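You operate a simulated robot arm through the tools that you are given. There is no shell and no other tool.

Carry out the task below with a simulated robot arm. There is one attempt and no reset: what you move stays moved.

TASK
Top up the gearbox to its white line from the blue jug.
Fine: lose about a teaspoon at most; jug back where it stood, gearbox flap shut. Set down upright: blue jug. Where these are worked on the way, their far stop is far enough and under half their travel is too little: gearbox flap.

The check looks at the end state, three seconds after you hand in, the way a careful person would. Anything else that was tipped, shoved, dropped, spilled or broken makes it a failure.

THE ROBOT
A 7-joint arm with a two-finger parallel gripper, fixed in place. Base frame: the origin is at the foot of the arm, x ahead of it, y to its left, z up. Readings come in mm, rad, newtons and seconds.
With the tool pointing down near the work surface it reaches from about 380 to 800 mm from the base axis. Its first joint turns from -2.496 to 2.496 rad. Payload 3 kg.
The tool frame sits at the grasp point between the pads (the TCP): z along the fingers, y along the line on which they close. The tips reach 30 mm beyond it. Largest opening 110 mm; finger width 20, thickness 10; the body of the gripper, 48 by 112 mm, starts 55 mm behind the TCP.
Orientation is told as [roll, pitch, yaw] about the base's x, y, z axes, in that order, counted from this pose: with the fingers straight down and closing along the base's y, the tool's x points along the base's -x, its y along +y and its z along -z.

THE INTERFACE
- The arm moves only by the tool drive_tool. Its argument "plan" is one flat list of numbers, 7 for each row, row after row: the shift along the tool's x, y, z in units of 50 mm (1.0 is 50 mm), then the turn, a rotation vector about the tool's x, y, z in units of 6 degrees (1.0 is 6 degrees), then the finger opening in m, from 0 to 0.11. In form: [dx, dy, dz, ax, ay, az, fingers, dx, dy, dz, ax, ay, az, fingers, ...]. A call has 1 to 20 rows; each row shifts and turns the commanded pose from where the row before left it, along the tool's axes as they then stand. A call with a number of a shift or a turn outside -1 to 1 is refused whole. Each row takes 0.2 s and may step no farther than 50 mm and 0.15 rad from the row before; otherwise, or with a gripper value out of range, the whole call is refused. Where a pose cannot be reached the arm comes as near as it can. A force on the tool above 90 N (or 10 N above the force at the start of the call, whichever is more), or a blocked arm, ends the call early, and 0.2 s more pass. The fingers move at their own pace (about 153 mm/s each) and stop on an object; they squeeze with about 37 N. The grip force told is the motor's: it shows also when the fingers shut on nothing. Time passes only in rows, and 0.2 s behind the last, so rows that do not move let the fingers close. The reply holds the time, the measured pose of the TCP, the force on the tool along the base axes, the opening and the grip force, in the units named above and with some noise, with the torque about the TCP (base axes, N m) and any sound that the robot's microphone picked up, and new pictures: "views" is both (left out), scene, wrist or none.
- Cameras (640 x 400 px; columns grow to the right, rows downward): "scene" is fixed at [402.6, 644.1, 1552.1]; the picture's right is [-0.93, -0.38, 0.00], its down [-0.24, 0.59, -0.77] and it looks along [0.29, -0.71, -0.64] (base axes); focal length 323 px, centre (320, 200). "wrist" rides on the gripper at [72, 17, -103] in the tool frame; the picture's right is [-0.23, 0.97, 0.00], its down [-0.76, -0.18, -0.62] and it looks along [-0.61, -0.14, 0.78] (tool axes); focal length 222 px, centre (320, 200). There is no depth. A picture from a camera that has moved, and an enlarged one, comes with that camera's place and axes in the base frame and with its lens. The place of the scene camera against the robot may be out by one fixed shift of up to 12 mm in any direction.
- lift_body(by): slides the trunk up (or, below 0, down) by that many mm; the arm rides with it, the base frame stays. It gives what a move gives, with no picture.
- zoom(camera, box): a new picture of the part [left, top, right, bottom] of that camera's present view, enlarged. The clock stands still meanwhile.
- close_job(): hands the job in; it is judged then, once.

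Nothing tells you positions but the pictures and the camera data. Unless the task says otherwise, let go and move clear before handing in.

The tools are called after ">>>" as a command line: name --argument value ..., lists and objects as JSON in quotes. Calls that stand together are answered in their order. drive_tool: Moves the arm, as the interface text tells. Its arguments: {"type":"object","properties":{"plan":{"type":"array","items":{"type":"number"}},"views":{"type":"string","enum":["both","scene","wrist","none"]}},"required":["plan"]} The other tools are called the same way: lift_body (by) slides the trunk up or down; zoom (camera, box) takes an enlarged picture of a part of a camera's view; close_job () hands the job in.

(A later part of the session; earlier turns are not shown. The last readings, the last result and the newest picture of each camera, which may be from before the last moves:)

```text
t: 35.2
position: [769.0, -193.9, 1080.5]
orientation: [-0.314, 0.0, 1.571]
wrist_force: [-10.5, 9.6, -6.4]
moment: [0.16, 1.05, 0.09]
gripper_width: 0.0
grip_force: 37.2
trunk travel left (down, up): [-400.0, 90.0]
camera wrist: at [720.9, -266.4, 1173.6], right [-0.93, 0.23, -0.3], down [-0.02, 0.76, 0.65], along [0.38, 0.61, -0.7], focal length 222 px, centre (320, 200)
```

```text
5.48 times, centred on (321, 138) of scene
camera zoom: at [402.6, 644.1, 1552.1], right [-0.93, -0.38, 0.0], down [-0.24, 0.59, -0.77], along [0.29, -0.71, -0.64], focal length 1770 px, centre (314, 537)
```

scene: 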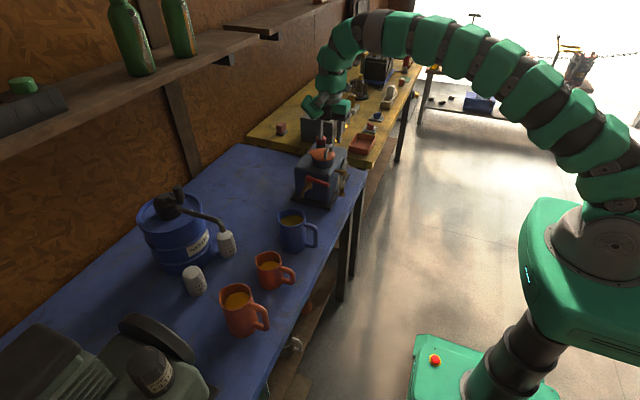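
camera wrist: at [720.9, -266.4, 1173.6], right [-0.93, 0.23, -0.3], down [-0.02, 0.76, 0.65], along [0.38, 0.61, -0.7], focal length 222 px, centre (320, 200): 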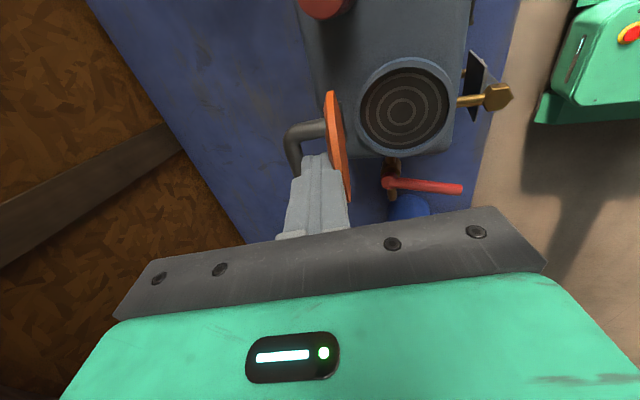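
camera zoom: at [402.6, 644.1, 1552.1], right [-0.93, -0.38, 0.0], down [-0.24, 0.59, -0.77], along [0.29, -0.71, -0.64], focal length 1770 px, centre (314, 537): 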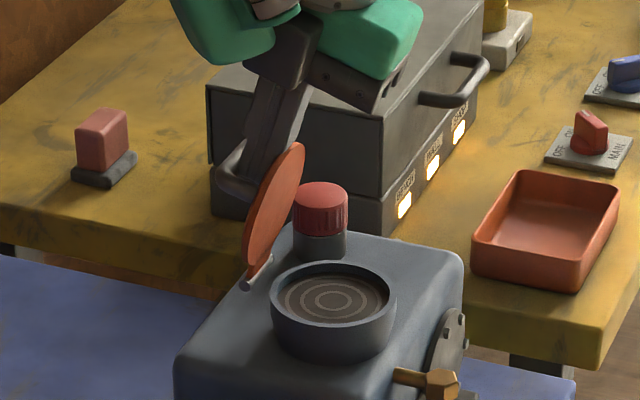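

>>> drive_tool --plan '[0, -0.095, 0.022, -0.5, 0, 0, 0.0, 0, -0.095, 0.022, -0.5, 0, 0, 0.0, 0, -0.095, 0.022, -0.5, 0, 0, 0.0, 0, 0, 0, 0, 0, 0, 0.0]' --views "wrist"

>>> zoom --camera "scene" --box '[288, 102, 354, 175]'

```text
t: 36.2
position: [784.7, -194.4, 1082.1]
orientation: [-0.156, 0.001, 1.572]
wrist_force: [-12.5, 10.2, -6.1]
moment: [0.12, 1.12, 0.09]
gripper_width: 0.1
grip_force: 37.4
trunk travel left (down, up): [-400.0, 90.0]
camera wrist: at [751.0, -266.6, 1180.7], right [-0.96, 0.23, -0.15], down [0.08, 0.76, 0.64], along [0.26, 0.61, -0.75], focal length 222 px, centre (320, 200)
```

wrist: 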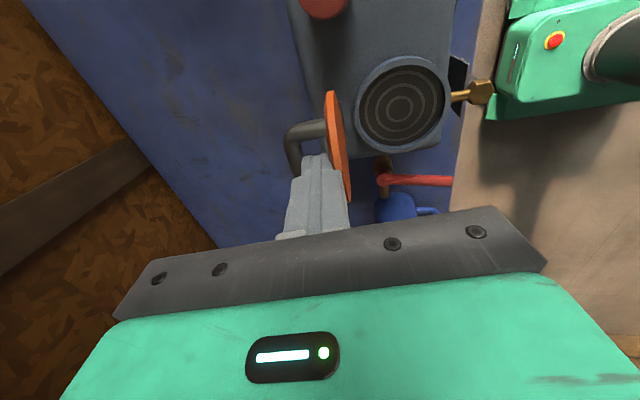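

```text
5.48 times, centred on (321, 138) of scene
camera zoom: at [402.6, 644.1, 1552.1], right [-0.93, -0.38, 0.0], down [-0.24, 0.59, -0.77], along [0.29, -0.71, -0.64], focal length 1770 px, centre (314, 537)
```

zoom: 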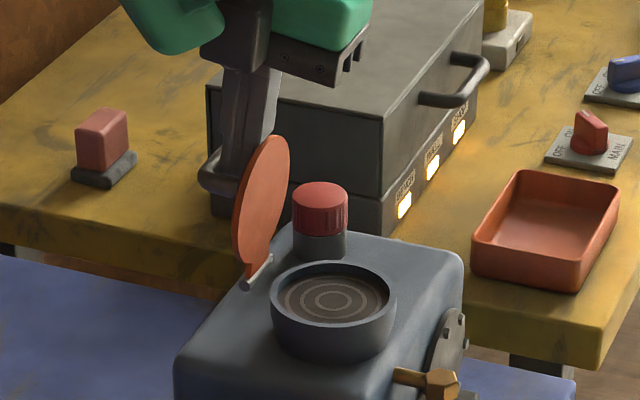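

>>> drive_tool --plan '[0, -0.095, 0.022, -0.5, 0, 0, 0.0, 0, -0.095, 0.022, -0.5, 0, 0, 0.0, 0, 0, 0, 0, 0, 0, 0.0]' --views "none"

>>> zoom --camera "scene" --box '[288, 102, 354, 175]'

```text
t: 37.0
position: [769.7, -194.2, 1079.2]
orientation: [-0.059, 0.002, 1.569]
wrist_force: [8.2, 2.8, 38.7]
moment: [0.1, -1.1, 0.0]
gripper_width: 0.3
grip_force: 37.2
out of reach, approached as far as the arm can: row 1, 2
trunk travel left (down, up): [-400.0, 90.0]
```

```text
5.48 times, centred on (321, 138) of scene
camera zoom: at [402.6, 644.1, 1552.1], right [-0.93, -0.38, 0.0], down [-0.24, 0.59, -0.77], along [0.29, -0.71, -0.64], focal length 1770 px, centre (314, 537)
```

zoom: 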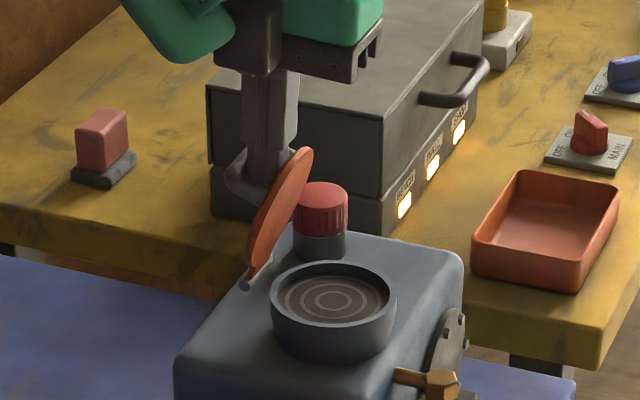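

The reach limit stopped that short of vertical. I'll line the fingers up with the lid again and withdraw gently, to see whether the hinge holds the lid up by itself.

>>> drive_tool --plan '[0, 0, -0.1, 1, 0, 0, 0.0, 0, 0, -0.1, 0.6, 0, 0, 0.0, 0, 0, -0.15, 0, 0, 0, 0.0, 0, 0, -0.15, 0, 0, 0, 0.0, 0, 0, 0, 0, 0, 0, 0.0]' --views "wrist"

>>> zoom --camera "scene" --box '[288, 102, 354, 175]'

```text
t: 37.4
position: [781.9, -195.0, 1084.4]
orientation: [-0.158, 0.009, 1.572]
wrist_force: [-13.1, 1.3, -20.6]
moment: [0.07, 1.22, -0.07]
gripper_width: 0.2
grip_force: 37.6
trunk travel left (down, up): [-400.0, 90.0]
stopped in row 2: the force on the tool passed its limit at 135 N (the readings are from after the stop); the commanded pose is now the measured one
camera wrist: at [749.0, -267.5, 1183.6], right [-0.96, 0.22, -0.15], down [0.08, 0.77, 0.64], along [0.26, 0.6, -0.76], focal length 222 px, centre (320, 200)
```

wrist: 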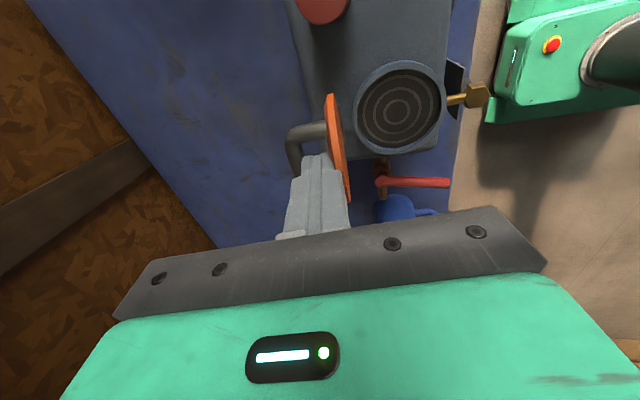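

```text
5.48 times, centred on (321, 138) of scene
camera zoom: at [402.6, 644.1, 1552.1], right [-0.93, -0.38, 0.0], down [-0.24, 0.59, -0.77], along [0.29, -0.71, -0.64], focal length 1770 px, centre (314, 537)
```

zoom: 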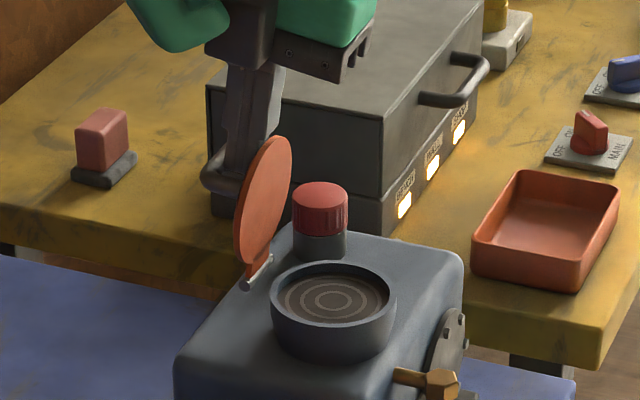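

The lid is back at about 82° and the gearbox hasn't moved. To free the fingers without hard pulling, I'll slide them slightly along the bar (y) while easing out in small steps.

>>> drive_tool --plan '[0.06, 0, -0.04, 0, 0, 0, 0.0, -0.06, 0, -0.04, 0, 0, 0, 0.0, -0.06, 0, -0.04, 0, 0, 0, 0.0, 0.06, 0, -0.04, 0, 0, 0, 0.0, 0.06, 0, -0.03, 0, 0, 0, 0.0, -0.06, 0, -0.03, 0, 0, 0, 0.0]' --views "wrist"

>>> zoom --camera "scene" --box '[288, 102, 354, 175]'

```text
t: 38.8
position: [781.3, -197.2, 1099.6]
orientation: [-0.168, 0.011, 1.572]
wrist_force: [0.1, 0.0, -0.4]
moment: [-0.01, 0.03, -0.02]
gripper_width: 0.2
grip_force: 38.1
trunk travel left (down, up): [-400.0, 90.0]
camera wrist: at [747.9, -267.8, 1199.5], right [-0.96, 0.22, -0.17], down [0.07, 0.77, 0.63], along [0.27, 0.6, -0.75], focal length 222 px, centre (320, 200)
```

wrist: 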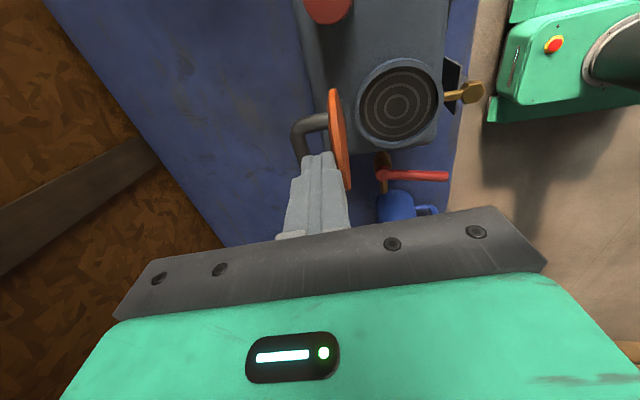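

```text
5.48 times, centred on (321, 138) of scene
camera zoom: at [402.6, 644.1, 1552.1], right [-0.93, -0.38, 0.0], down [-0.24, 0.59, -0.77], along [0.29, -0.71, -0.64], focal length 1770 px, centre (314, 537)
```

zoom: 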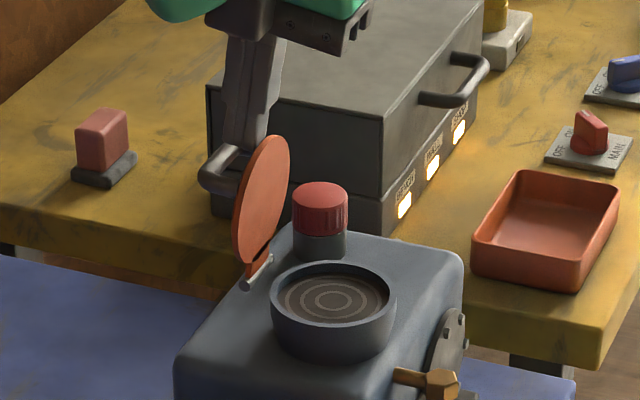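

It's free, and the force is now zero. I'll withdraw further and confirm that the lid stays up.

>>> drive_tool --plan '[0, 0, -0.3, 0, 0, 0, 0.0, 0, 0, -0.5, 0, 0, 0, 0.0, 0, 0, 0, 0, 0, 0, 0.0, 0, 0, 0, 0, 0, 0, 0.0]' --views "wrist"

>>> zoom --camera "scene" --box '[288, 102, 354, 175]'

```text
t: 39.8
position: [774.9, -195.6, 1137.9]
orientation: [-0.166, 0.01, 1.572]
wrist_force: [0.1, 0.4, -0.2]
moment: [0.01, 0.02, 0.01]
gripper_width: 0.0
grip_force: 37.9
trunk travel left (down, up): [-400.0, 90.0]
camera wrist: at [740.5, -267.6, 1238.0], right [-0.96, 0.22, -0.16], down [0.07, 0.77, 0.64], along [0.27, 0.6, -0.75], focal length 222 px, centre (320, 200)
```

wrist: 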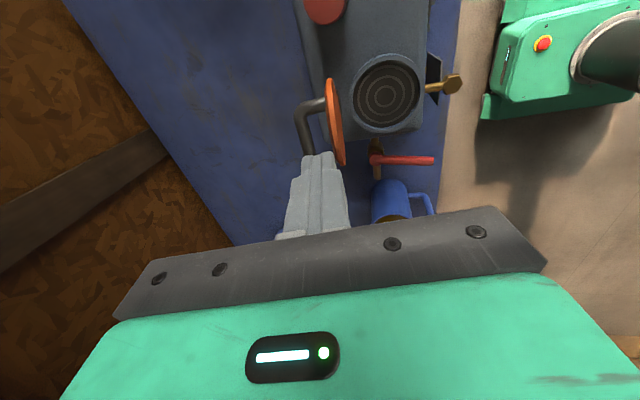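

```text
5.48 times, centred on (321, 138) of scene
camera zoom: at [402.6, 644.1, 1552.1], right [-0.93, -0.38, 0.0], down [-0.24, 0.59, -0.77], along [0.29, -0.71, -0.64], focal length 1770 px, centre (314, 537)
```

zoom: 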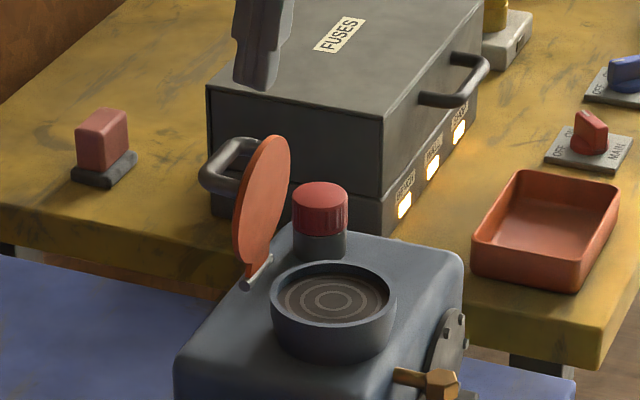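

The lid holds at about 85° by hinge friction. Now I'll go to its inner (-x) side with the fingers closed and tilted forward, ready to push it on to its far stop.

>>> drive_tool --plan '[0, 0.79, -0.13, 0, 0, 0, 0.0, 0, 0, 0, 1, 0, 0, 0.0, 0, 0, 0, 0.7, 0, 0, 0.0, 0, 0.219, 0.612, 0, 0, 0, 0.0, 0, 0.219, 0.612, 0, 0, 0, 0.0, 0, 0, 0, 0, 0, 0, 0.0]' --views "wrist"

>>> zoom --camera "scene" --box '[288, 102, 354, 175]'

```text
t: 41.2
position: [735.2, -198.1, 1071.8]
orientation: [-0.341, 0.01, 1.573]
wrist_force: [0.5, -0.3, 0.5]
moment: [-0.01, 0.0, 0.03]
gripper_width: 0.0
grip_force: 37.8
trunk travel left (down, up): [-400.0, 90.0]
camera wrist: at [683.5, -269.4, 1164.0], right [-0.92, 0.22, -0.33], down [-0.04, 0.77, 0.64], along [0.4, 0.6, -0.7], focal length 222 px, centre (320, 200)
```

wrist: 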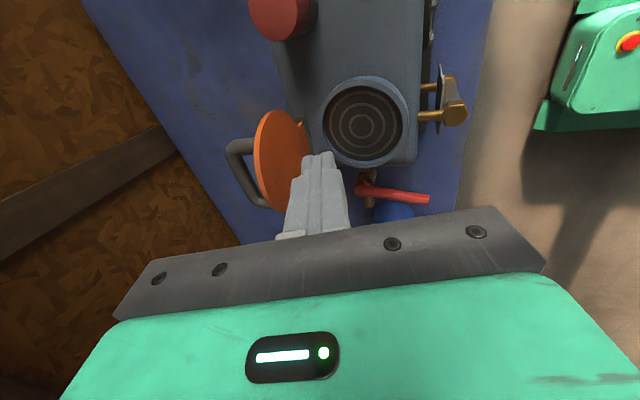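

```text
5.48 times, centred on (321, 138) of scene
camera zoom: at [402.6, 644.1, 1552.1], right [-0.93, -0.38, 0.0], down [-0.24, 0.59, -0.77], along [0.29, -0.71, -0.64], focal length 1770 px, centre (314, 537)
```

zoom: 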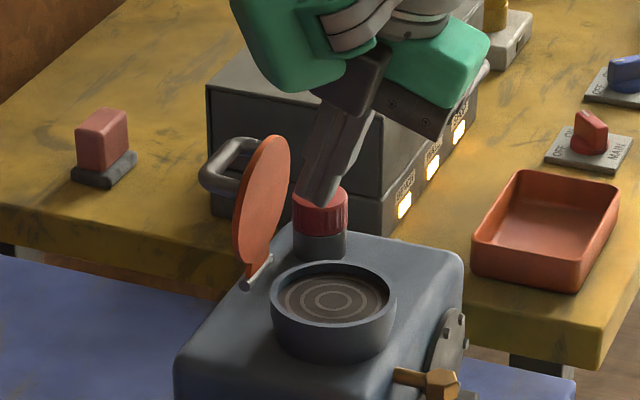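

>>> drive_tool --plan '[0, -0.122, 0.044, 0, 0, 0, 0.0, 0, -0.122, 0.044, 0, 0, 0, 0.0, 0, -0.122, 0.044, 0, 0, 0, 0.0, 0, -0.122, 0.044, 0, 0, 0, 0.0, 0, -0.122, 0.044, 0, 0, 0, 0.0, 0, 0, 0, 0, 0, 0, 0.0]' --views "wrist"

>>> zoom --camera "scene" --box '[288, 102, 354, 175]'

```text
t: 42.6
position: [766.8, -196.2, 1073.1]
orientation: [-0.344, 0.013, 1.572]
wrist_force: [-0.4, -0.5, -0.8]
moment: [0.0, 0.01, 0.02]
gripper_width: 0.0
grip_force: 37.5
trunk travel left (down, up): [-400.0, 90.0]
camera wrist: at [716.4, -267.9, 1165.2], right [-0.92, 0.22, -0.33], down [-0.04, 0.77, 0.64], along [0.4, 0.6, -0.7], focal length 222 px, centre (320, 200)
```

wrist: 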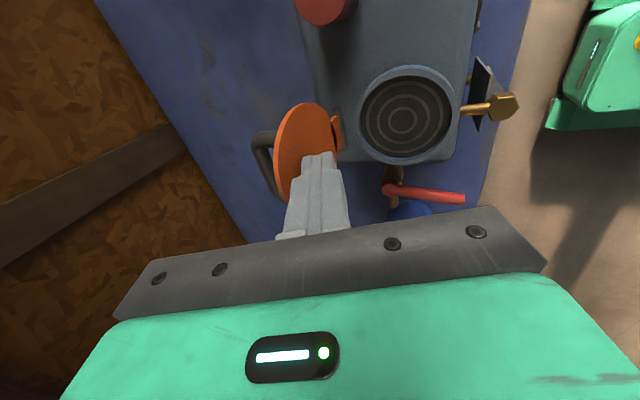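

```text
5.48 times, centred on (321, 138) of scene
camera zoom: at [402.6, 644.1, 1552.1], right [-0.93, -0.38, 0.0], down [-0.24, 0.59, -0.77], along [0.29, -0.71, -0.64], focal length 1770 px, centre (314, 537)
```

zoom: 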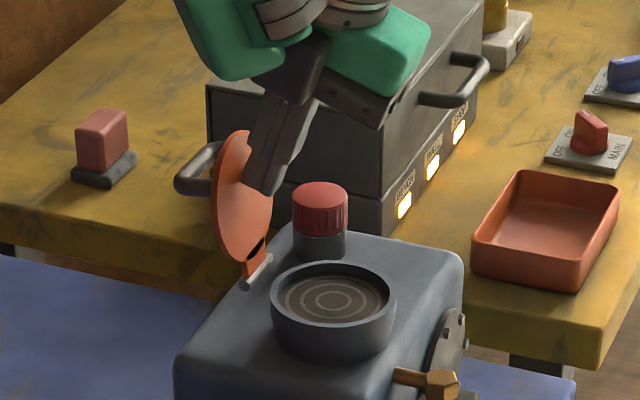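

>>> drive_tool --plan '[0, -0.122, 0.044, 0, 0, 0, 0.0, 0, -0.122, 0.044, 0, 0, 0, 0.0, 0, -0.122, 0.044, 0, 0, 0, 0.0, 0, -0.122, 0.044, 0, 0, 0, 0.0, 0, 0, 0, 0, 0, 0, 0.0]' --views "wrist"

>>> zoom --camera "scene" --box '[288, 102, 354, 175]'

```text
t: 43.8
position: [780.5, -197.4, 1072.7]
orientation: [-0.322, 0.005, 1.573]
wrist_force: [-42.5, 8.3, 5.8]
moment: [0.38, 0.45, 0.23]
gripper_width: 0.0
grip_force: 37.8
trunk travel left (down, up): [-400.0, 90.0]
stopped in row 5: the force on the tool passed its limit at 92 N (the readings are from after the stop); the commanded pose is now the measured one
camera wrist: at [730.9, -268.8, 1166.0], right [-0.92, 0.22, -0.31], down [-0.03, 0.77, 0.64], along [0.38, 0.6, -0.7], focal length 222 px, centre (320, 200)
```

wrist: 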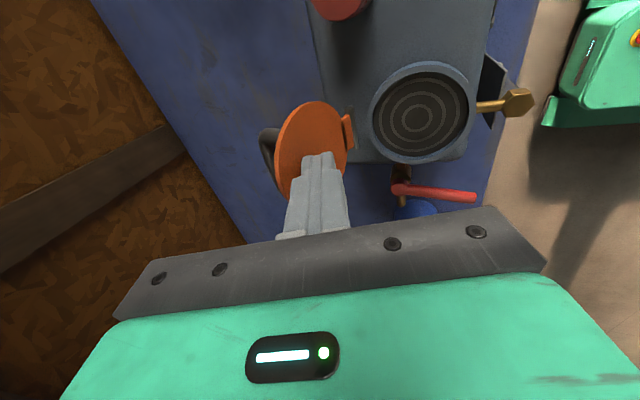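

```text
5.48 times, centred on (321, 138) of scene
camera zoom: at [402.6, 644.1, 1552.1], right [-0.93, -0.38, 0.0], down [-0.24, 0.59, -0.77], along [0.29, -0.71, -0.64], focal length 1770 px, centre (314, 537)
```

zoom: 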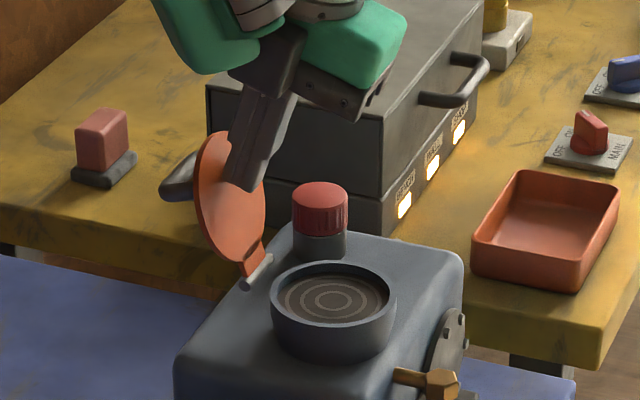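

The lid has reached its far stop, past vertical, and the gearbox hasn't moved. I'll back away, straighten the tool, and go and look at the blue jug from above.

>>> drive_tool --plan '[0, 0.38, -0.13, 0, 0, 0, 0.0, 0, 0.38, -0.13, 0, 0, 0, 0.0, 0, -0.254, -0.758, 0, 0, 0, 0.0, 0, -0.254, -0.758, 0, 0, 0, 0.0, 0, 0, 0, -1, 0, 0, 0.02, 0, 0, 0, -1, 0, 0, 0.05, 0, 0, 0, -1, 0, 0, 0.11, 0, 0, 0, -0.08, 0, 0, 0.11]' --views "none"

>>> drive_tool --plan '[0, 0, 0, 0, 0, 1, 0.11, 0, 0, 0, 0, 0, 1, 0.11, 0, 0, 0, 0, 0, 1, 0.11, 0, 0, 0, 0, 0, 1, 0.11, 0, 0, 0, 0, 0, 1, 0.11, 0, 0, 0, 0, 0, 1, 0.11, 0, 0, 0, 0, 0, 1, 0.11, 0, 0, 0, 0, 0, 1, 0.11, 0, 0, 0, 0, 0, 1, 0.11, 0, 0, 0, 0, 0, 1, 0.11, 0, 0, 0, 0, 0, 1, 0.11, 0, 0, 0, 0, 0, 1, 0.11, 0, 0, 0, 0, 0, 1, 0.11, 0, 0, 0, 0, 0, 1, 0.11, 0, 0, 0, 0, 0, 1, 0.11, 0, 0.9, 0, 0, 0, 0, 0.11, 0, 0.9, 0, 0, 0, 0, 0.11, 0, 0.9, 0, 0, 0, 0, 0.11, 0, 0.9, 0, 0, 0, 0, 0.11, 0, 0.9, 0, 0, 0, 0, 0.11]'

```text
t: 45.6
position: [738.0, -192.9, 1139.9]
orientation: [0.001, 0.006, 1.571]
wrist_force: [-0.3, 0.2, -0.4]
moment: [-0.04, 0.01, -0.02]
gripper_width: 110.0
grip_force: 0.1
out of reach, approached as far as the arm can: row 7
trunk travel left (down, up): [-400.0, 90.0]
```

```text
t: 49.8
position: [739.2, 32.1, 1139.3]
orientation: [-0.007, -0.003, 0.002]
wrist_force: [0.4, -0.7, 0.2]
moment: [0.07, 0.01, -0.02]
gripper_width: 110.1
grip_force: 0.0
trunk travel left (down, up): [-400.0, 90.0]
camera wrist: at [666.5, 49.1, 1242.5], right [0.23, 0.97, -0.01], down [0.76, -0.17, 0.63], along [0.61, -0.15, -0.78], focal length 222 px, centre (320, 200)
```

scene: 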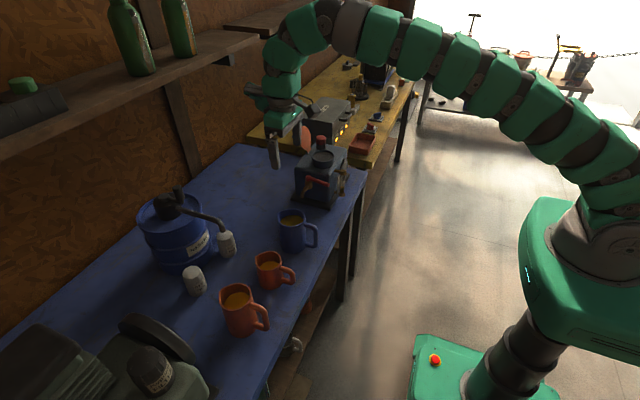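
wrist: 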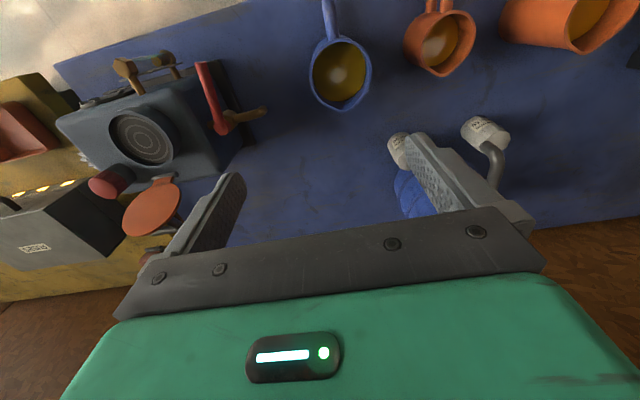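

>>> zoom --camera "wrist" --box '[270, 0, 490, 137]'

>>> zoom --camera "scene" --box '[240, 195, 330, 300]'

```text
2.91 times, centred on (380, 68) of wrist
camera zoom: at [666.5, 49.1, 1242.5], right [0.23, 0.97, -0.01], down [0.76, -0.17, 0.63], along [0.61, -0.15, -0.78], focal length 646 px, centre (146, 582)
```

zoom: 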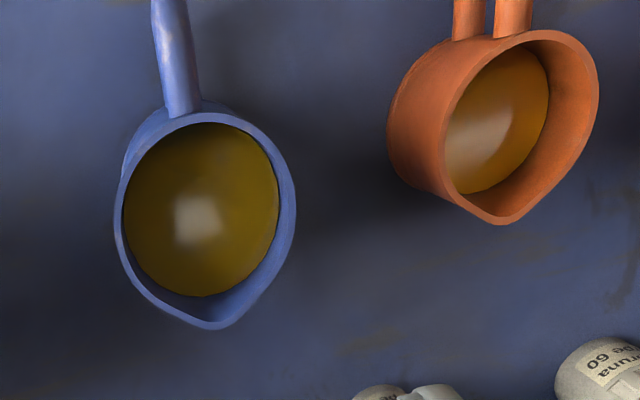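

```text
3.81 times, centred on (285, 248) of scene
camera zoom: at [402.6, 644.1, 1552.1], right [-0.93, -0.38, 0.0], down [-0.24, 0.59, -0.77], along [0.29, -0.71, -0.64], focal length 1230 px, centre (453, 19)
```

zoom: 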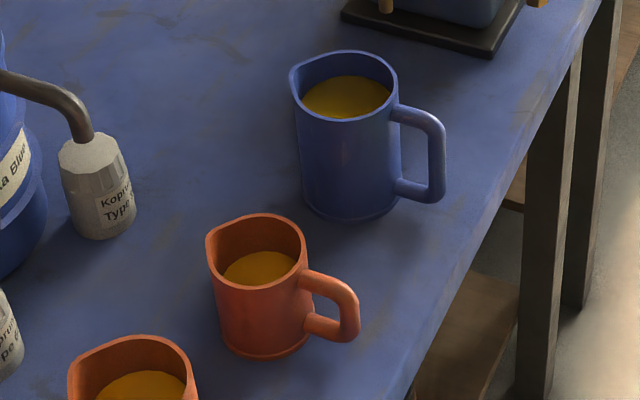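

The jug centre is at about (722.5, 59.5) with its rim at z≈936. The spout points along +x (about -4°) and the handle points toward the robot. The oil is about 23 mm below the rim. I'll align over it with the fingers closing along y.

>>> drive_tool --plan '[0.334, 0.548, 0.3, -0.067, 0.03, 0.68, 0.11, 0, 0, 0.9, 0, 0, 0, 0.11, 0, 0, 0.9, 0, 0, 0, 0.11, 0, 0, 0.7, 0, 0, 0, 0.11, 0, 0, 0, 0, 0, 0, 0.11]' --views "wrist"

>>> zoom --camera "scene" --box '[250, 150, 350, 260]'

```text
t: 51.0
position: [723.4, 59.0, 996.6]
orientation: [0.001, 0.001, -0.071]
wrist_force: [1.2, 0.0, -0.2]
moment: [-0.02, 0.02, -0.01]
gripper_width: 109.8
grip_force: 0.1
trunk travel left (down, up): [-400.0, 90.0]
camera wrist: at [651.1, 82.1, 1099.6], right [0.29, 0.96, 0.0], down [0.75, -0.23, 0.62], along [0.6, -0.18, -0.78], focal length 222 px, centre (320, 200)
```

wrist: 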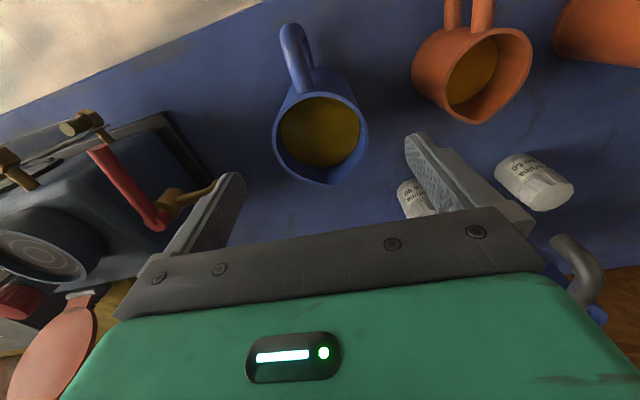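

```text
3.64 times, centred on (300, 205) of scene
camera zoom: at [402.6, 644.1, 1552.1], right [-0.93, -0.38, 0.0], down [-0.24, 0.59, -0.77], along [0.29, -0.71, -0.64], focal length 1174 px, centre (393, 182)
```

zoom: 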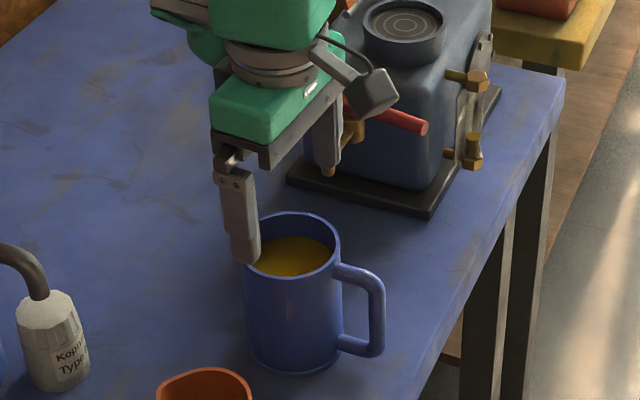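

Alignment is within about a millimetre. I'll go down around the jug and close gently.

>>> drive_tool --plan '[0, 0.02, 0.5, 0, 0, 0, 0.11, 0, 0, 0.5, 0, 0, 0, 0.11, 0, 0, 0.5, 0, 0, 0, 0.11, 0, 0, 0.48, 0, 0, 0, 0.11, 0, 0, 0, 0, 0, 0, 0.1, 0, 0, 0, 0, 0, 0, 0.09, 0, 0, 0, 0, 0, 0, 0.084]' --views "wrist"

>>> zoom --camera "scene" --box '[250, 165, 350, 275]'

```text
t: 52.6
position: [720.9, 61.4, 899.6]
orientation: [-0.001, -0.001, -0.07]
wrist_force: [0.1, 0.3, 0.1]
moment: [-0.03, -0.01, 0.0]
gripper_width: 83.6
grip_force: 0.0
trunk travel left (down, up): [-400.0, 90.0]
camera wrist: at [649.3, 82.9, 1002.5], right [0.29, 0.96, 0.0], down [0.75, -0.23, 0.62], along [0.6, -0.18, -0.78], focal length 222 px, centre (320, 200)
```

wrist: 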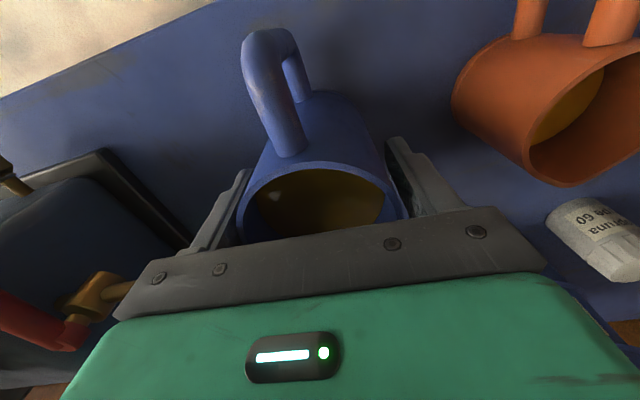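

```text
3.64 times, centred on (300, 220) of scene
camera zoom: at [402.6, 644.1, 1552.1], right [-0.93, -0.38, 0.0], down [-0.24, 0.59, -0.77], along [0.29, -0.71, -0.64], focal length 1174 px, centre (393, 127)
```

zoom: 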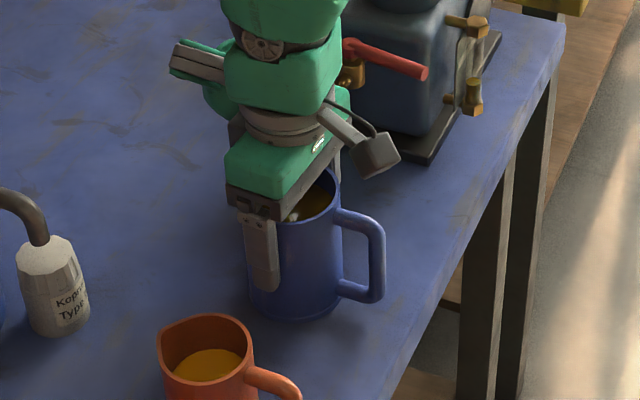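

>>> drive_tool --plan '[0, 0, 0, 0, 0, 0, 0.08, 0, 0, 0, 0, 0, 0, 0.077, 0, 0, 0, 0, 0, 0, 0.07, 0, 0, 0, 0, 0, 0, 0.06, 0, 0, 0, 0, 0, 0, 0.06]' --views "wrist"

>>> zoom --camera "scene" --box '[250, 165, 350, 275]'

```text
t: 53.8
position: [720.3, 61.6, 900.3]
orientation: [0.001, -0.001, -0.069]
wrist_force: [0.6, -0.2, -0.4]
moment: [-0.04, 0.0, 0.06]
gripper_width: 76.4
grip_force: 36.7
trunk travel left (down, up): [-400.0, 90.0]
camera wrist: at [649.4, 82.9, 1002.6], right [0.29, 0.96, 0.0], down [0.75, -0.23, 0.62], along [0.6, -0.18, -0.78], focal length 222 px, centre (320, 200)
```

wrist: 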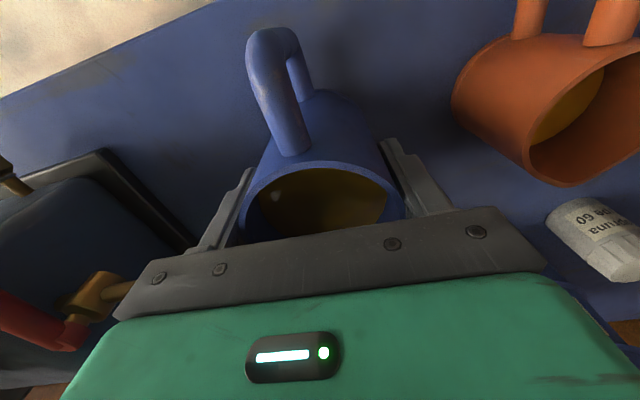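

```text
3.64 times, centred on (300, 220) of scene
camera zoom: at [402.6, 644.1, 1552.1], right [-0.93, -0.38, 0.0], down [-0.24, 0.59, -0.77], along [0.29, -0.71, -0.64], focal length 1174 px, centre (393, 127)
```

zoom: 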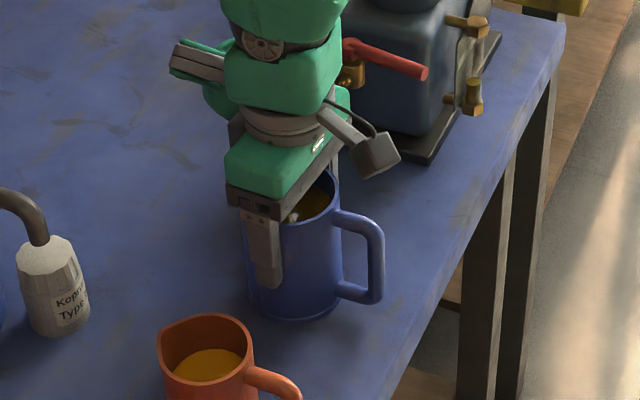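

I have a firm grip at 76.4 mm. First a small lift to check the weight and whether it slips.

>>> drive_tool --plan '[0, 0, -0.1, 0, 0, 0, 0.06, 0, 0, -0.2, 0, 0, 0, 0.06, 0, 0, -0.2, 0, 0, 0, 0.06, 0, 0, -0.1, 0, 0, 0, 0.06, 0, 0, 0, 0, 0, 0, 0.06]' --views "wrist"

>>> zoom --camera "scene" --box '[250, 165, 350, 275]'

```text
t: 55.0
position: [719.9, 61.1, 929.4]
orientation: [0.001, 0.002, -0.071]
wrist_force: [0.1, 0.0, -3.8]
moment: [-0.03, 0.0, 0.0]
gripper_width: 76.1
grip_force: 36.9
trunk travel left (down, up): [-400.0, 90.0]
camera wrist: at [648.9, 83.2, 1032.4], right [0.29, 0.96, 0.0], down [0.75, -0.23, 0.62], along [0.59, -0.18, -0.78], focal length 222 px, centre (320, 200)
```

wrist: 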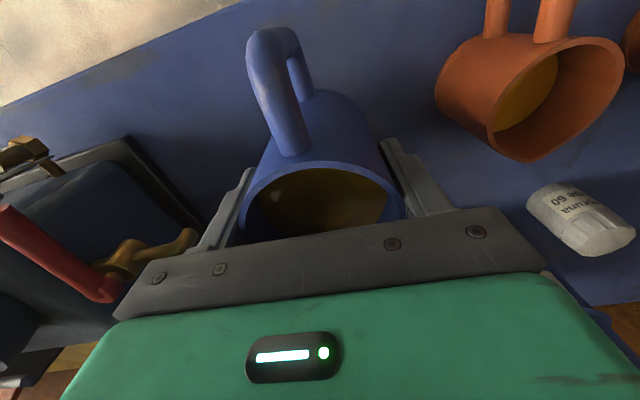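

```text
3.64 times, centred on (300, 220) of scene
camera zoom: at [402.6, 644.1, 1552.1], right [-0.93, -0.38, 0.0], down [-0.24, 0.59, -0.77], along [0.29, -0.71, -0.64], focal length 1174 px, centre (393, 127)
```

zoom: 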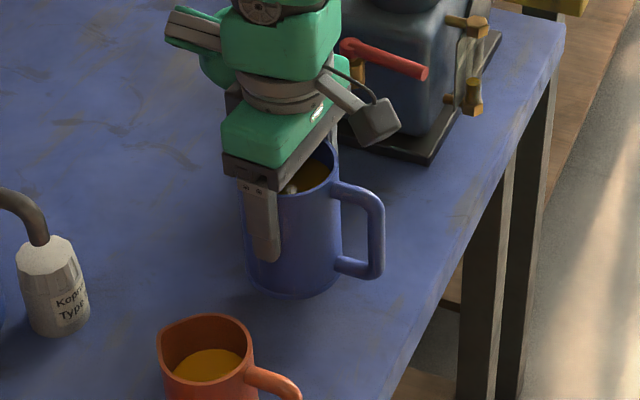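

The lift is clean, and the jug plus oil weighs about 3.8 N. I'll continue upward smoothly, then turn the jug so the spout will face +y.

>>> drive_tool --plan '[0, 0, -0.15, 0, 0, 0, 0.06, 0, 0, -0.3, 0, 0, 0, 0.06, 0, 0, -0.4, 0, 0, 0, 0.06, 0, 0, -0.4, 0, 0, 0, 0.06, 0, 0, -0.45, 0, 0, 0, 0.06, 0, 0, -0.45, 0, 0, 0, 0.06, 0, 0, -0.45, 0, 0, 0, 0.06, 0, 0, -0.45, 0, 0, 0, 0.06, 0, 0, -0.4, 0, 0, 0, 0.06, 0, 0, -0.3, 0, 0, 0, 0.06, 0, 0, -0.15, 0, 0, 0, 0.06, 0, 0, 0, 0, 0, 0, 0.06]' --views "none"

>>> drive_tool --plan '[0, 0, 0, 0, 0, -0.3, 0.06, 0, 0, 0, 0, 0, -0.6, 0.06, 0, 0, 0, 0, 0, -0.9, 0.06, 0, 0, 0, 0, 0, -0.9, 0.06, 0, 0, 0, 0, 0, -0.9, 0.06, 0, 0, 0, 0, 0, -0.9, 0.06, 0, 0, 0, 0, 0, -0.9, 0.06, 0, 0, 0, 0, 0, -0.9, 0.06, 0, 0, 0, 0, 0, -0.9, 0.06, 0, 0, 0, 0, 0, -0.9, 0.06, 0, 0, 0, 0, 0, -0.9, 0.06, 0, 0, 0, 0, 0, -0.9, 0.06, 0, 0, 0, 0, 0, -0.9, 0.06, 0, 0, 0, 0, 0, -0.9, 0.06, 0, 0, 0, 0, 0, -0.9, 0.06, 0, 0, 0, 0, 0, -0.9, 0.06, 0, 0, 0, 0, 0, -0.9, 0.06, 0, 0, 0, 0, 0, -0.9, 0.06, 0, 0, 0, 0, 0, -0.3, 0.06, 0, 0, 0, 0, 0, 0, 0.06]'

```text
t: 57.6
position: [721.3, 60.4, 1124.1]
orientation: [-0.001, 0.001, -0.069]
wrist_force: [-0.6, 0.5, -3.4]
moment: [0.0, 0.0, 0.02]
gripper_width: 76.2
grip_force: 37.6
trunk travel left (down, up): [-400.0, 90.0]
```

```text
t: 61.8
position: [720.6, 60.2, 1124.5]
orientation: [0.001, 0.001, 1.565]
wrist_force: [0.0, 0.4, -3.2]
moment: [-0.02, 0.02, 0.0]
gripper_width: 75.9
grip_force: 36.3
trunk travel left (down, up): [-400.0, 90.0]
camera wrist: at [703.4, -12.0, 1227.0], right [-0.97, 0.23, 0.0], down [0.18, 0.76, 0.62], along [0.14, 0.61, -0.78], focal length 222 px, centre (320, 200)
```

scene: 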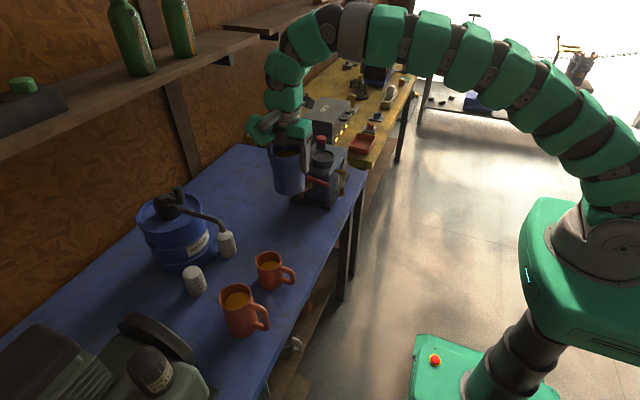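
wrist: 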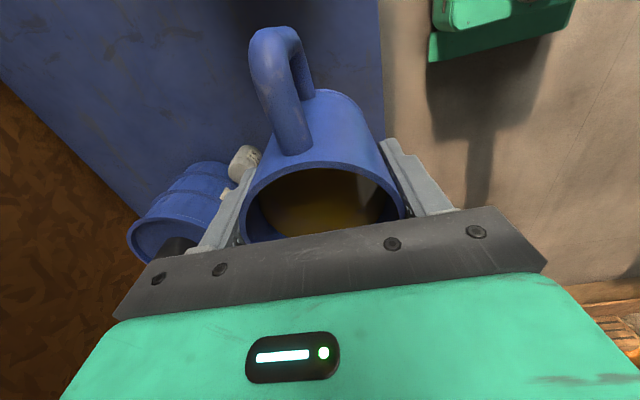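

The jug is held level with the spout facing +y. I'll carry it smoothly over to the -y side of the filler, keeping it high, with a slight yaw so it clears both the breather and the open lid.

>>> drive_tool --plan '[0.15, 0, 0, 0, 0, 0, 0.06, 0.3, 0.01, 0, 0, 0, 0, 0.06, 0.45, 0.01, 0, 0, 0, 0, 0.06, 0.5, 0.02, 0, 0, 0, 0, 0.06, 0.5, 0.02, 0, 0, 0, 0, 0.06, 0.5, 0.02, 0, 0, 0, 0, 0.06, 0.5, 0.02, 0, 0, 0, 0, 0.06, 0.5, 0.02, 0, 0, 0, 0, 0.06, 0.5, 0.02, 0, 0, 0, 0, 0.06, 0.5, 0.02, 0, 0, 0, 0, 0.06, 0.5, 0.02, 0, 0, 0, 0, 0.06, 0.5, 0.02, 0, 0, 0, 0, 0.06, 0.45, 0.02, 0, 0, 0, 0, 0.06, 0.35, 0, 0, 0, 0, 0, 0.06, 0.2, 0, 0, 0, 0, 0, 0.06, 0.1, 0, 0, 0, 0, 0, 0.06, 0, 0, 0, 0, 0, 0, 0.06]'

```text
t: 65.4
position: [708.6, -264.0, 1123.9]
orientation: [0.001, 0.0, 1.563]
wrist_force: [0.3, -0.4, -3.9]
moment: [0.04, 0.01, 0.0]
gripper_width: 75.9
grip_force: 36.8
trunk travel left (down, up): [-400.0, 90.0]
camera wrist: at [690.1, -336.7, 1226.8], right [-0.97, 0.23, 0.0], down [0.18, 0.76, 0.62], along [0.14, 0.61, -0.78], focal length 222 px, centre (320, 200)
```

scene: 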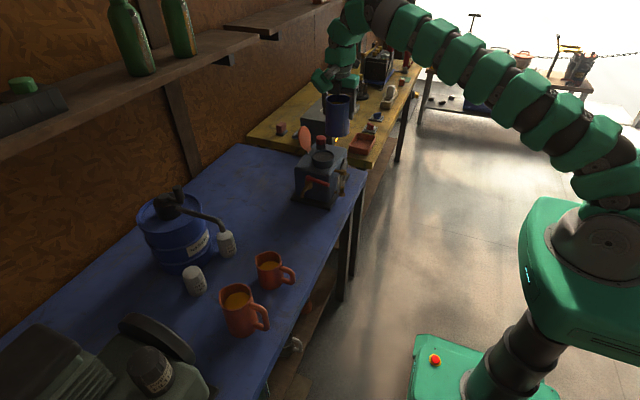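
wrist: 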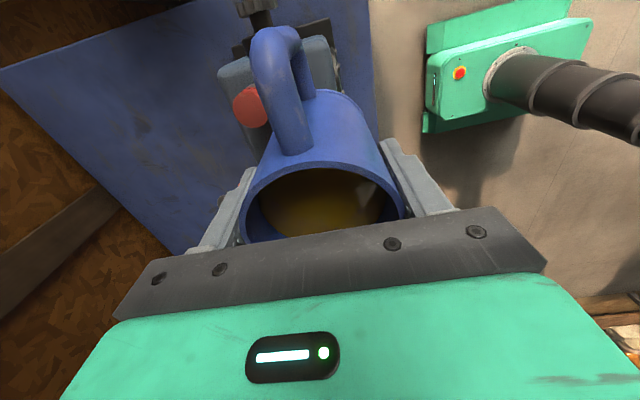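

>>> drive_tool --plan '[0, 0, 0, 0, 0, 0.4, 0.06, 0, 0, 0, 0, 0, 0.8, 0.06, 0, 0, 0, 0, 0, 0.8, 0.06, 0, 0, 0, 0, 0, 0.4, 0.06, 0, 0, 0.15, 0, 0, 0, 0.06, 0, 0, 0.3, 0, 0, 0, 0.06, 0, 0, 0.3, 0, 0, 0, 0.06, 0, 0, 0.2, 0, 0, 0, 0.06, 0, 0, 0.1, 0, 0, 0, 0.06, 0, 0, 0, 0, 0, 0, 0.06]' --views "wrist"

>>> zoom --camera "scene" --box '[280, 70, 370, 215]'

>>> zoom --camera "scene" --box '[334, 166, 350, 198]'

```text
t: 67.6
position: [706.4, -264.4, 1071.8]
orientation: [0.003, 0.0, 1.313]
wrist_force: [-0.2, 0.1, -4.3]
moment: [0.05, -0.02, 0.01]
gripper_width: 75.6
grip_force: 37.2
trunk travel left (down, up): [-400.0, 90.0]
camera wrist: at [672.0, -330.1, 1174.6], right [-0.88, 0.47, 0.0], down [0.37, 0.69, 0.62], along [0.29, 0.55, -0.78], focal length 222 px, centre (320, 200)
```

wrist: 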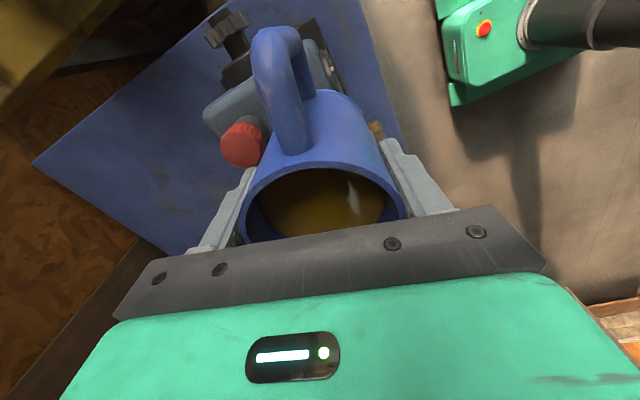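

```text
2.76 times, centred on (325, 142) of scene
camera zoom: at [402.6, 644.1, 1552.1], right [-0.93, -0.38, 0.0], down [-0.24, 0.59, -0.77], along [0.29, -0.71, -0.64], focal length 891 px, centre (306, 359)
```

zoom: 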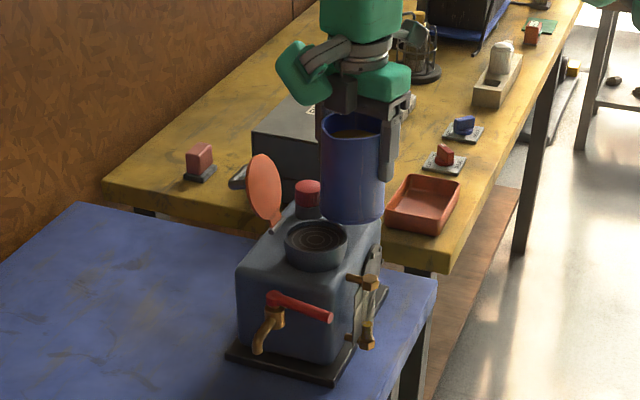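

```text
12.50 times, centred on (342, 182) of scene
camera zoom: at [402.6, 644.1, 1552.1], right [-0.93, -0.38, 0.0], down [-0.24, 0.59, -0.77], along [0.29, -0.71, -0.64], focal length 4037 px, centre (45, 425)
```

zoom: 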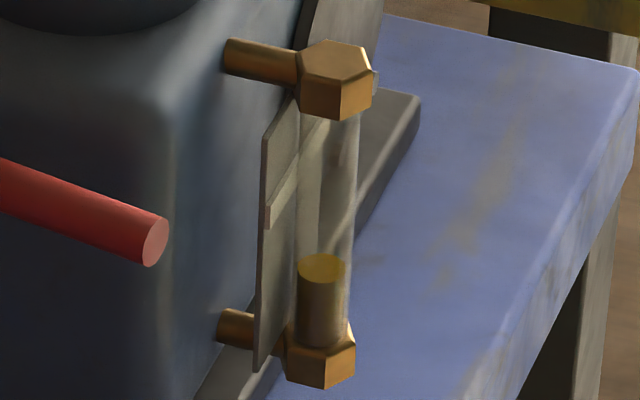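

The gearbox is unchanged and the jug is in position beside the filler. I'll begin tilting, first to 20°, which should be below the flow point.

>>> drive_tool --plan '[0, 0, 0, 0, 0.3, 0, 0.06, 0, 0, 0, 0, 0.5, 0, 0.06, 0, 0, 0, 0, 0.5, 0, 0.06, 0, 0, 0, 0, 0.5, 0, 0.06, 0, 0, 0, 0, 0.5, 0, 0.06, 0, 0, 0, 0, 0.5, 0, 0.06, 0, 0, 0, 0, 0.4, 0, 0.06, 0, 0, 0, 0, 0.2, 0, 0.06, 0, 0, 0, 0, 0, 0, 0.06]' --views "wrist"

>>> zoom --camera "scene" --box '[290, 80, 370, 190]'

>>> zoom --camera "wrist" --box '[200, 20, 440, 250]'

```text
t: 69.6
position: [707.4, -264.8, 1072.2]
orientation: [0.001, 0.356, 1.314]
wrist_force: [0.9, -0.4, -3.9]
moment: [0.04, -0.01, -0.04]
gripper_width: 75.5
grip_force: 37.1
trunk travel left (down, up): [-400.0, 90.0]
camera wrist: at [682.8, -291.3, 1193.7], right [-0.89, 0.45, -0.08], down [0.41, 0.86, 0.32], along [0.21, 0.25, -0.94], focal length 222 px, centre (320, 200)
```

wrist: 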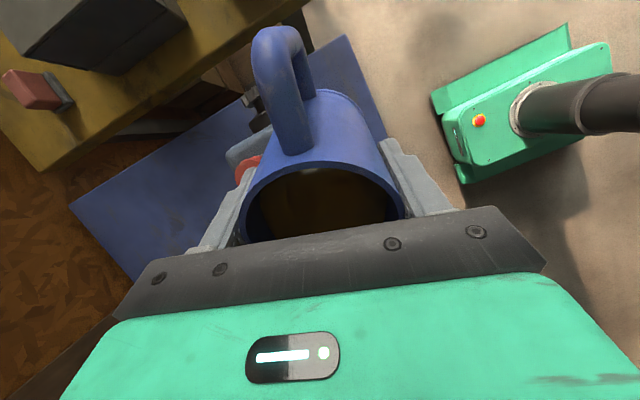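

```text
3.64 times, centred on (330, 135) of scene
camera zoom: at [402.6, 644.1, 1552.1], right [-0.93, -0.38, 0.0], down [-0.24, 0.59, -0.77], along [0.29, -0.71, -0.64], focal length 1174 px, centre (284, 436)
```

zoom: 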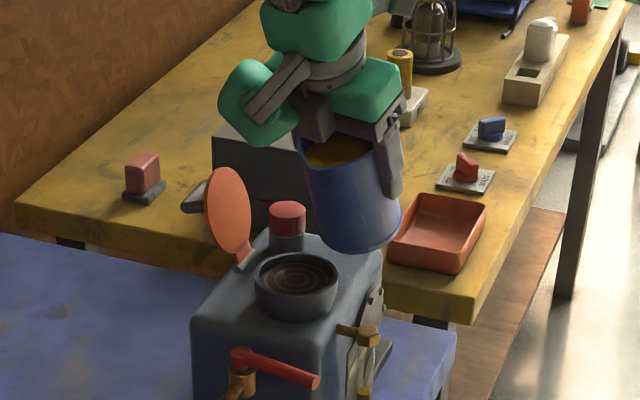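

```text
1.74 times, centred on (320, 135) of wrist
camera zoom: at [682.8, -291.3, 1193.7], right [-0.89, 0.45, -0.08], down [0.41, 0.86, 0.32], along [0.21, 0.25, -0.94], focal length 386 px, centre (320, 313)
```

zoom: 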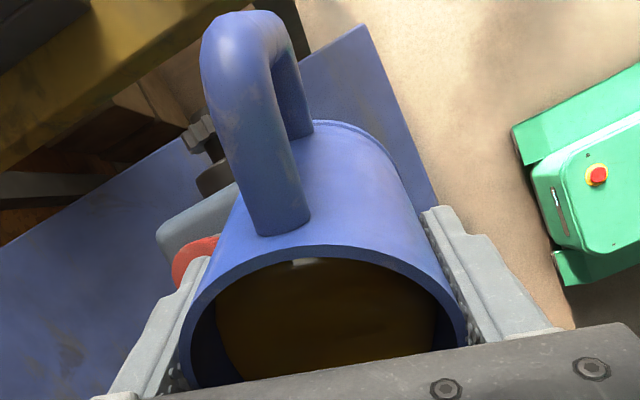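

The lip is above the filler and no oil is flowing yet. I'll nudge 4 mm in +x to centre it, then tilt slowly through the start of flow while checking the stream and the gauge.

>>> drive_tool --plan '[0, -0.04, 0, 0, 0.4, 0, 0.06, 0, -0.04, 0, 0, 0.4, 0, 0.06, 0, 0, 0, 0, 0.2, 0, 0.06, 0, 0, 0, 0, 0.2, 0, 0.06, 0, 0, 0, 0, 0.2, 0, 0.06, 0, 0, 0, 0, 0, 0, 0.06]' --views "none"

>>> zoom --camera "scene" --box '[300, 105, 350, 175]'

>>> zoom --camera "scene" --box '[334, 166, 350, 198]'

```text
t: 71.0
position: [712.1, -265.9, 1070.6]
orientation: [0.001, 0.503, 1.315]
wrist_force: [0.3, 0.2, -3.7]
moment: [0.07, -0.02, 0.01]
gripper_width: 75.4
grip_force: 37.1
trunk travel left (down, up): [-400.0, 90.0]
```

```text
5.71 times, centred on (325, 140) of scene
camera zoom: at [402.6, 644.1, 1552.1], right [-0.93, -0.38, 0.0], down [-0.24, 0.59, -0.77], along [0.29, -0.71, -0.64], focal length 1846 px, centre (291, 543)
```

zoom: 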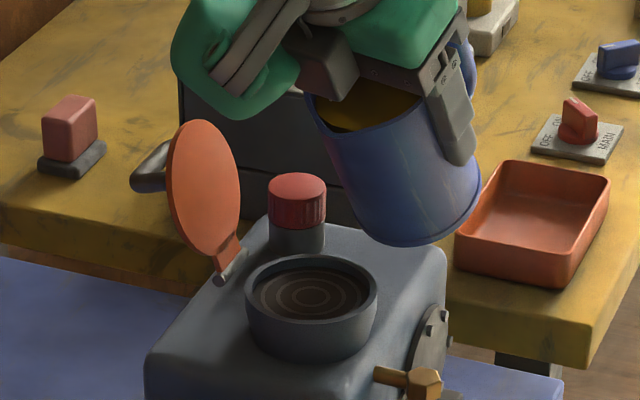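

```text
12.50 times, centred on (342, 182) of scene
camera zoom: at [402.6, 644.1, 1552.1], right [-0.93, -0.38, 0.0], down [-0.24, 0.59, -0.77], along [0.29, -0.71, -0.64], focal length 4037 px, centre (45, 425)
```

zoom: 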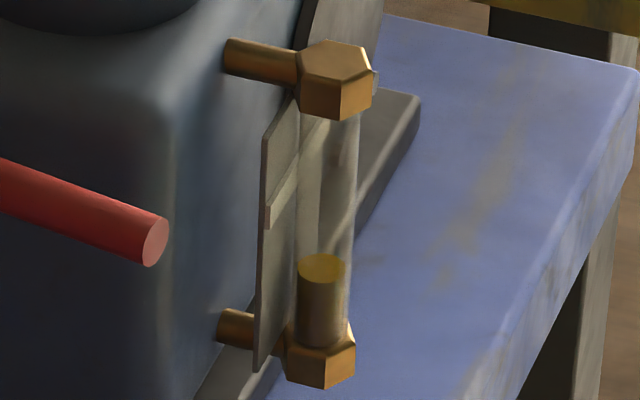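

>>> drive_tool --plan '[0, 0, 0, 0, 0.2, 0, 0.06, 0, 0, 0, 0, 0.2, 0, 0.06, 0, 0, 0, 0, 0.2, 0, 0.06]' --views "none"

>>> zoom --camera "scene" --box '[300, 105, 350, 175]'

>>> zoom --camera "scene" --box '[334, 166, 350, 198]'

```text
t: 71.8
position: [711.3, -265.4, 1071.3]
orientation: [0.001, 0.566, 1.314]
wrist_force: [0.1, 0.5, -3.9]
moment: [0.07, -0.02, 0.0]
gripper_width: 75.5
grip_force: 36.7
trunk travel left (down, up): [-400.0, 90.0]
```

```text
5.71 times, centred on (325, 140) of scene
camera zoom: at [402.6, 644.1, 1552.1], right [-0.93, -0.38, 0.0], down [-0.24, 0.59, -0.77], along [0.29, -0.71, -0.64], focal length 1846 px, centre (291, 543)
```

zoom: 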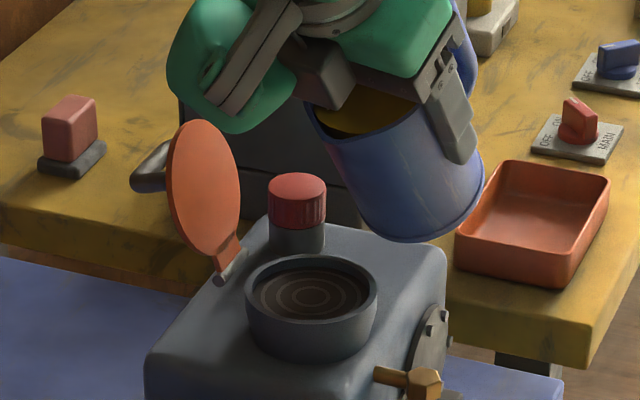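

```text
12.50 times, centred on (342, 182) of scene
camera zoom: at [402.6, 644.1, 1552.1], right [-0.93, -0.38, 0.0], down [-0.24, 0.59, -0.77], along [0.29, -0.71, -0.64], focal length 4037 px, centre (45, 425)
```

zoom: 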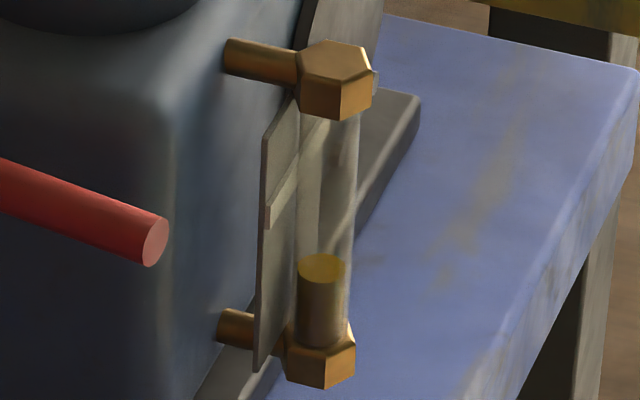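

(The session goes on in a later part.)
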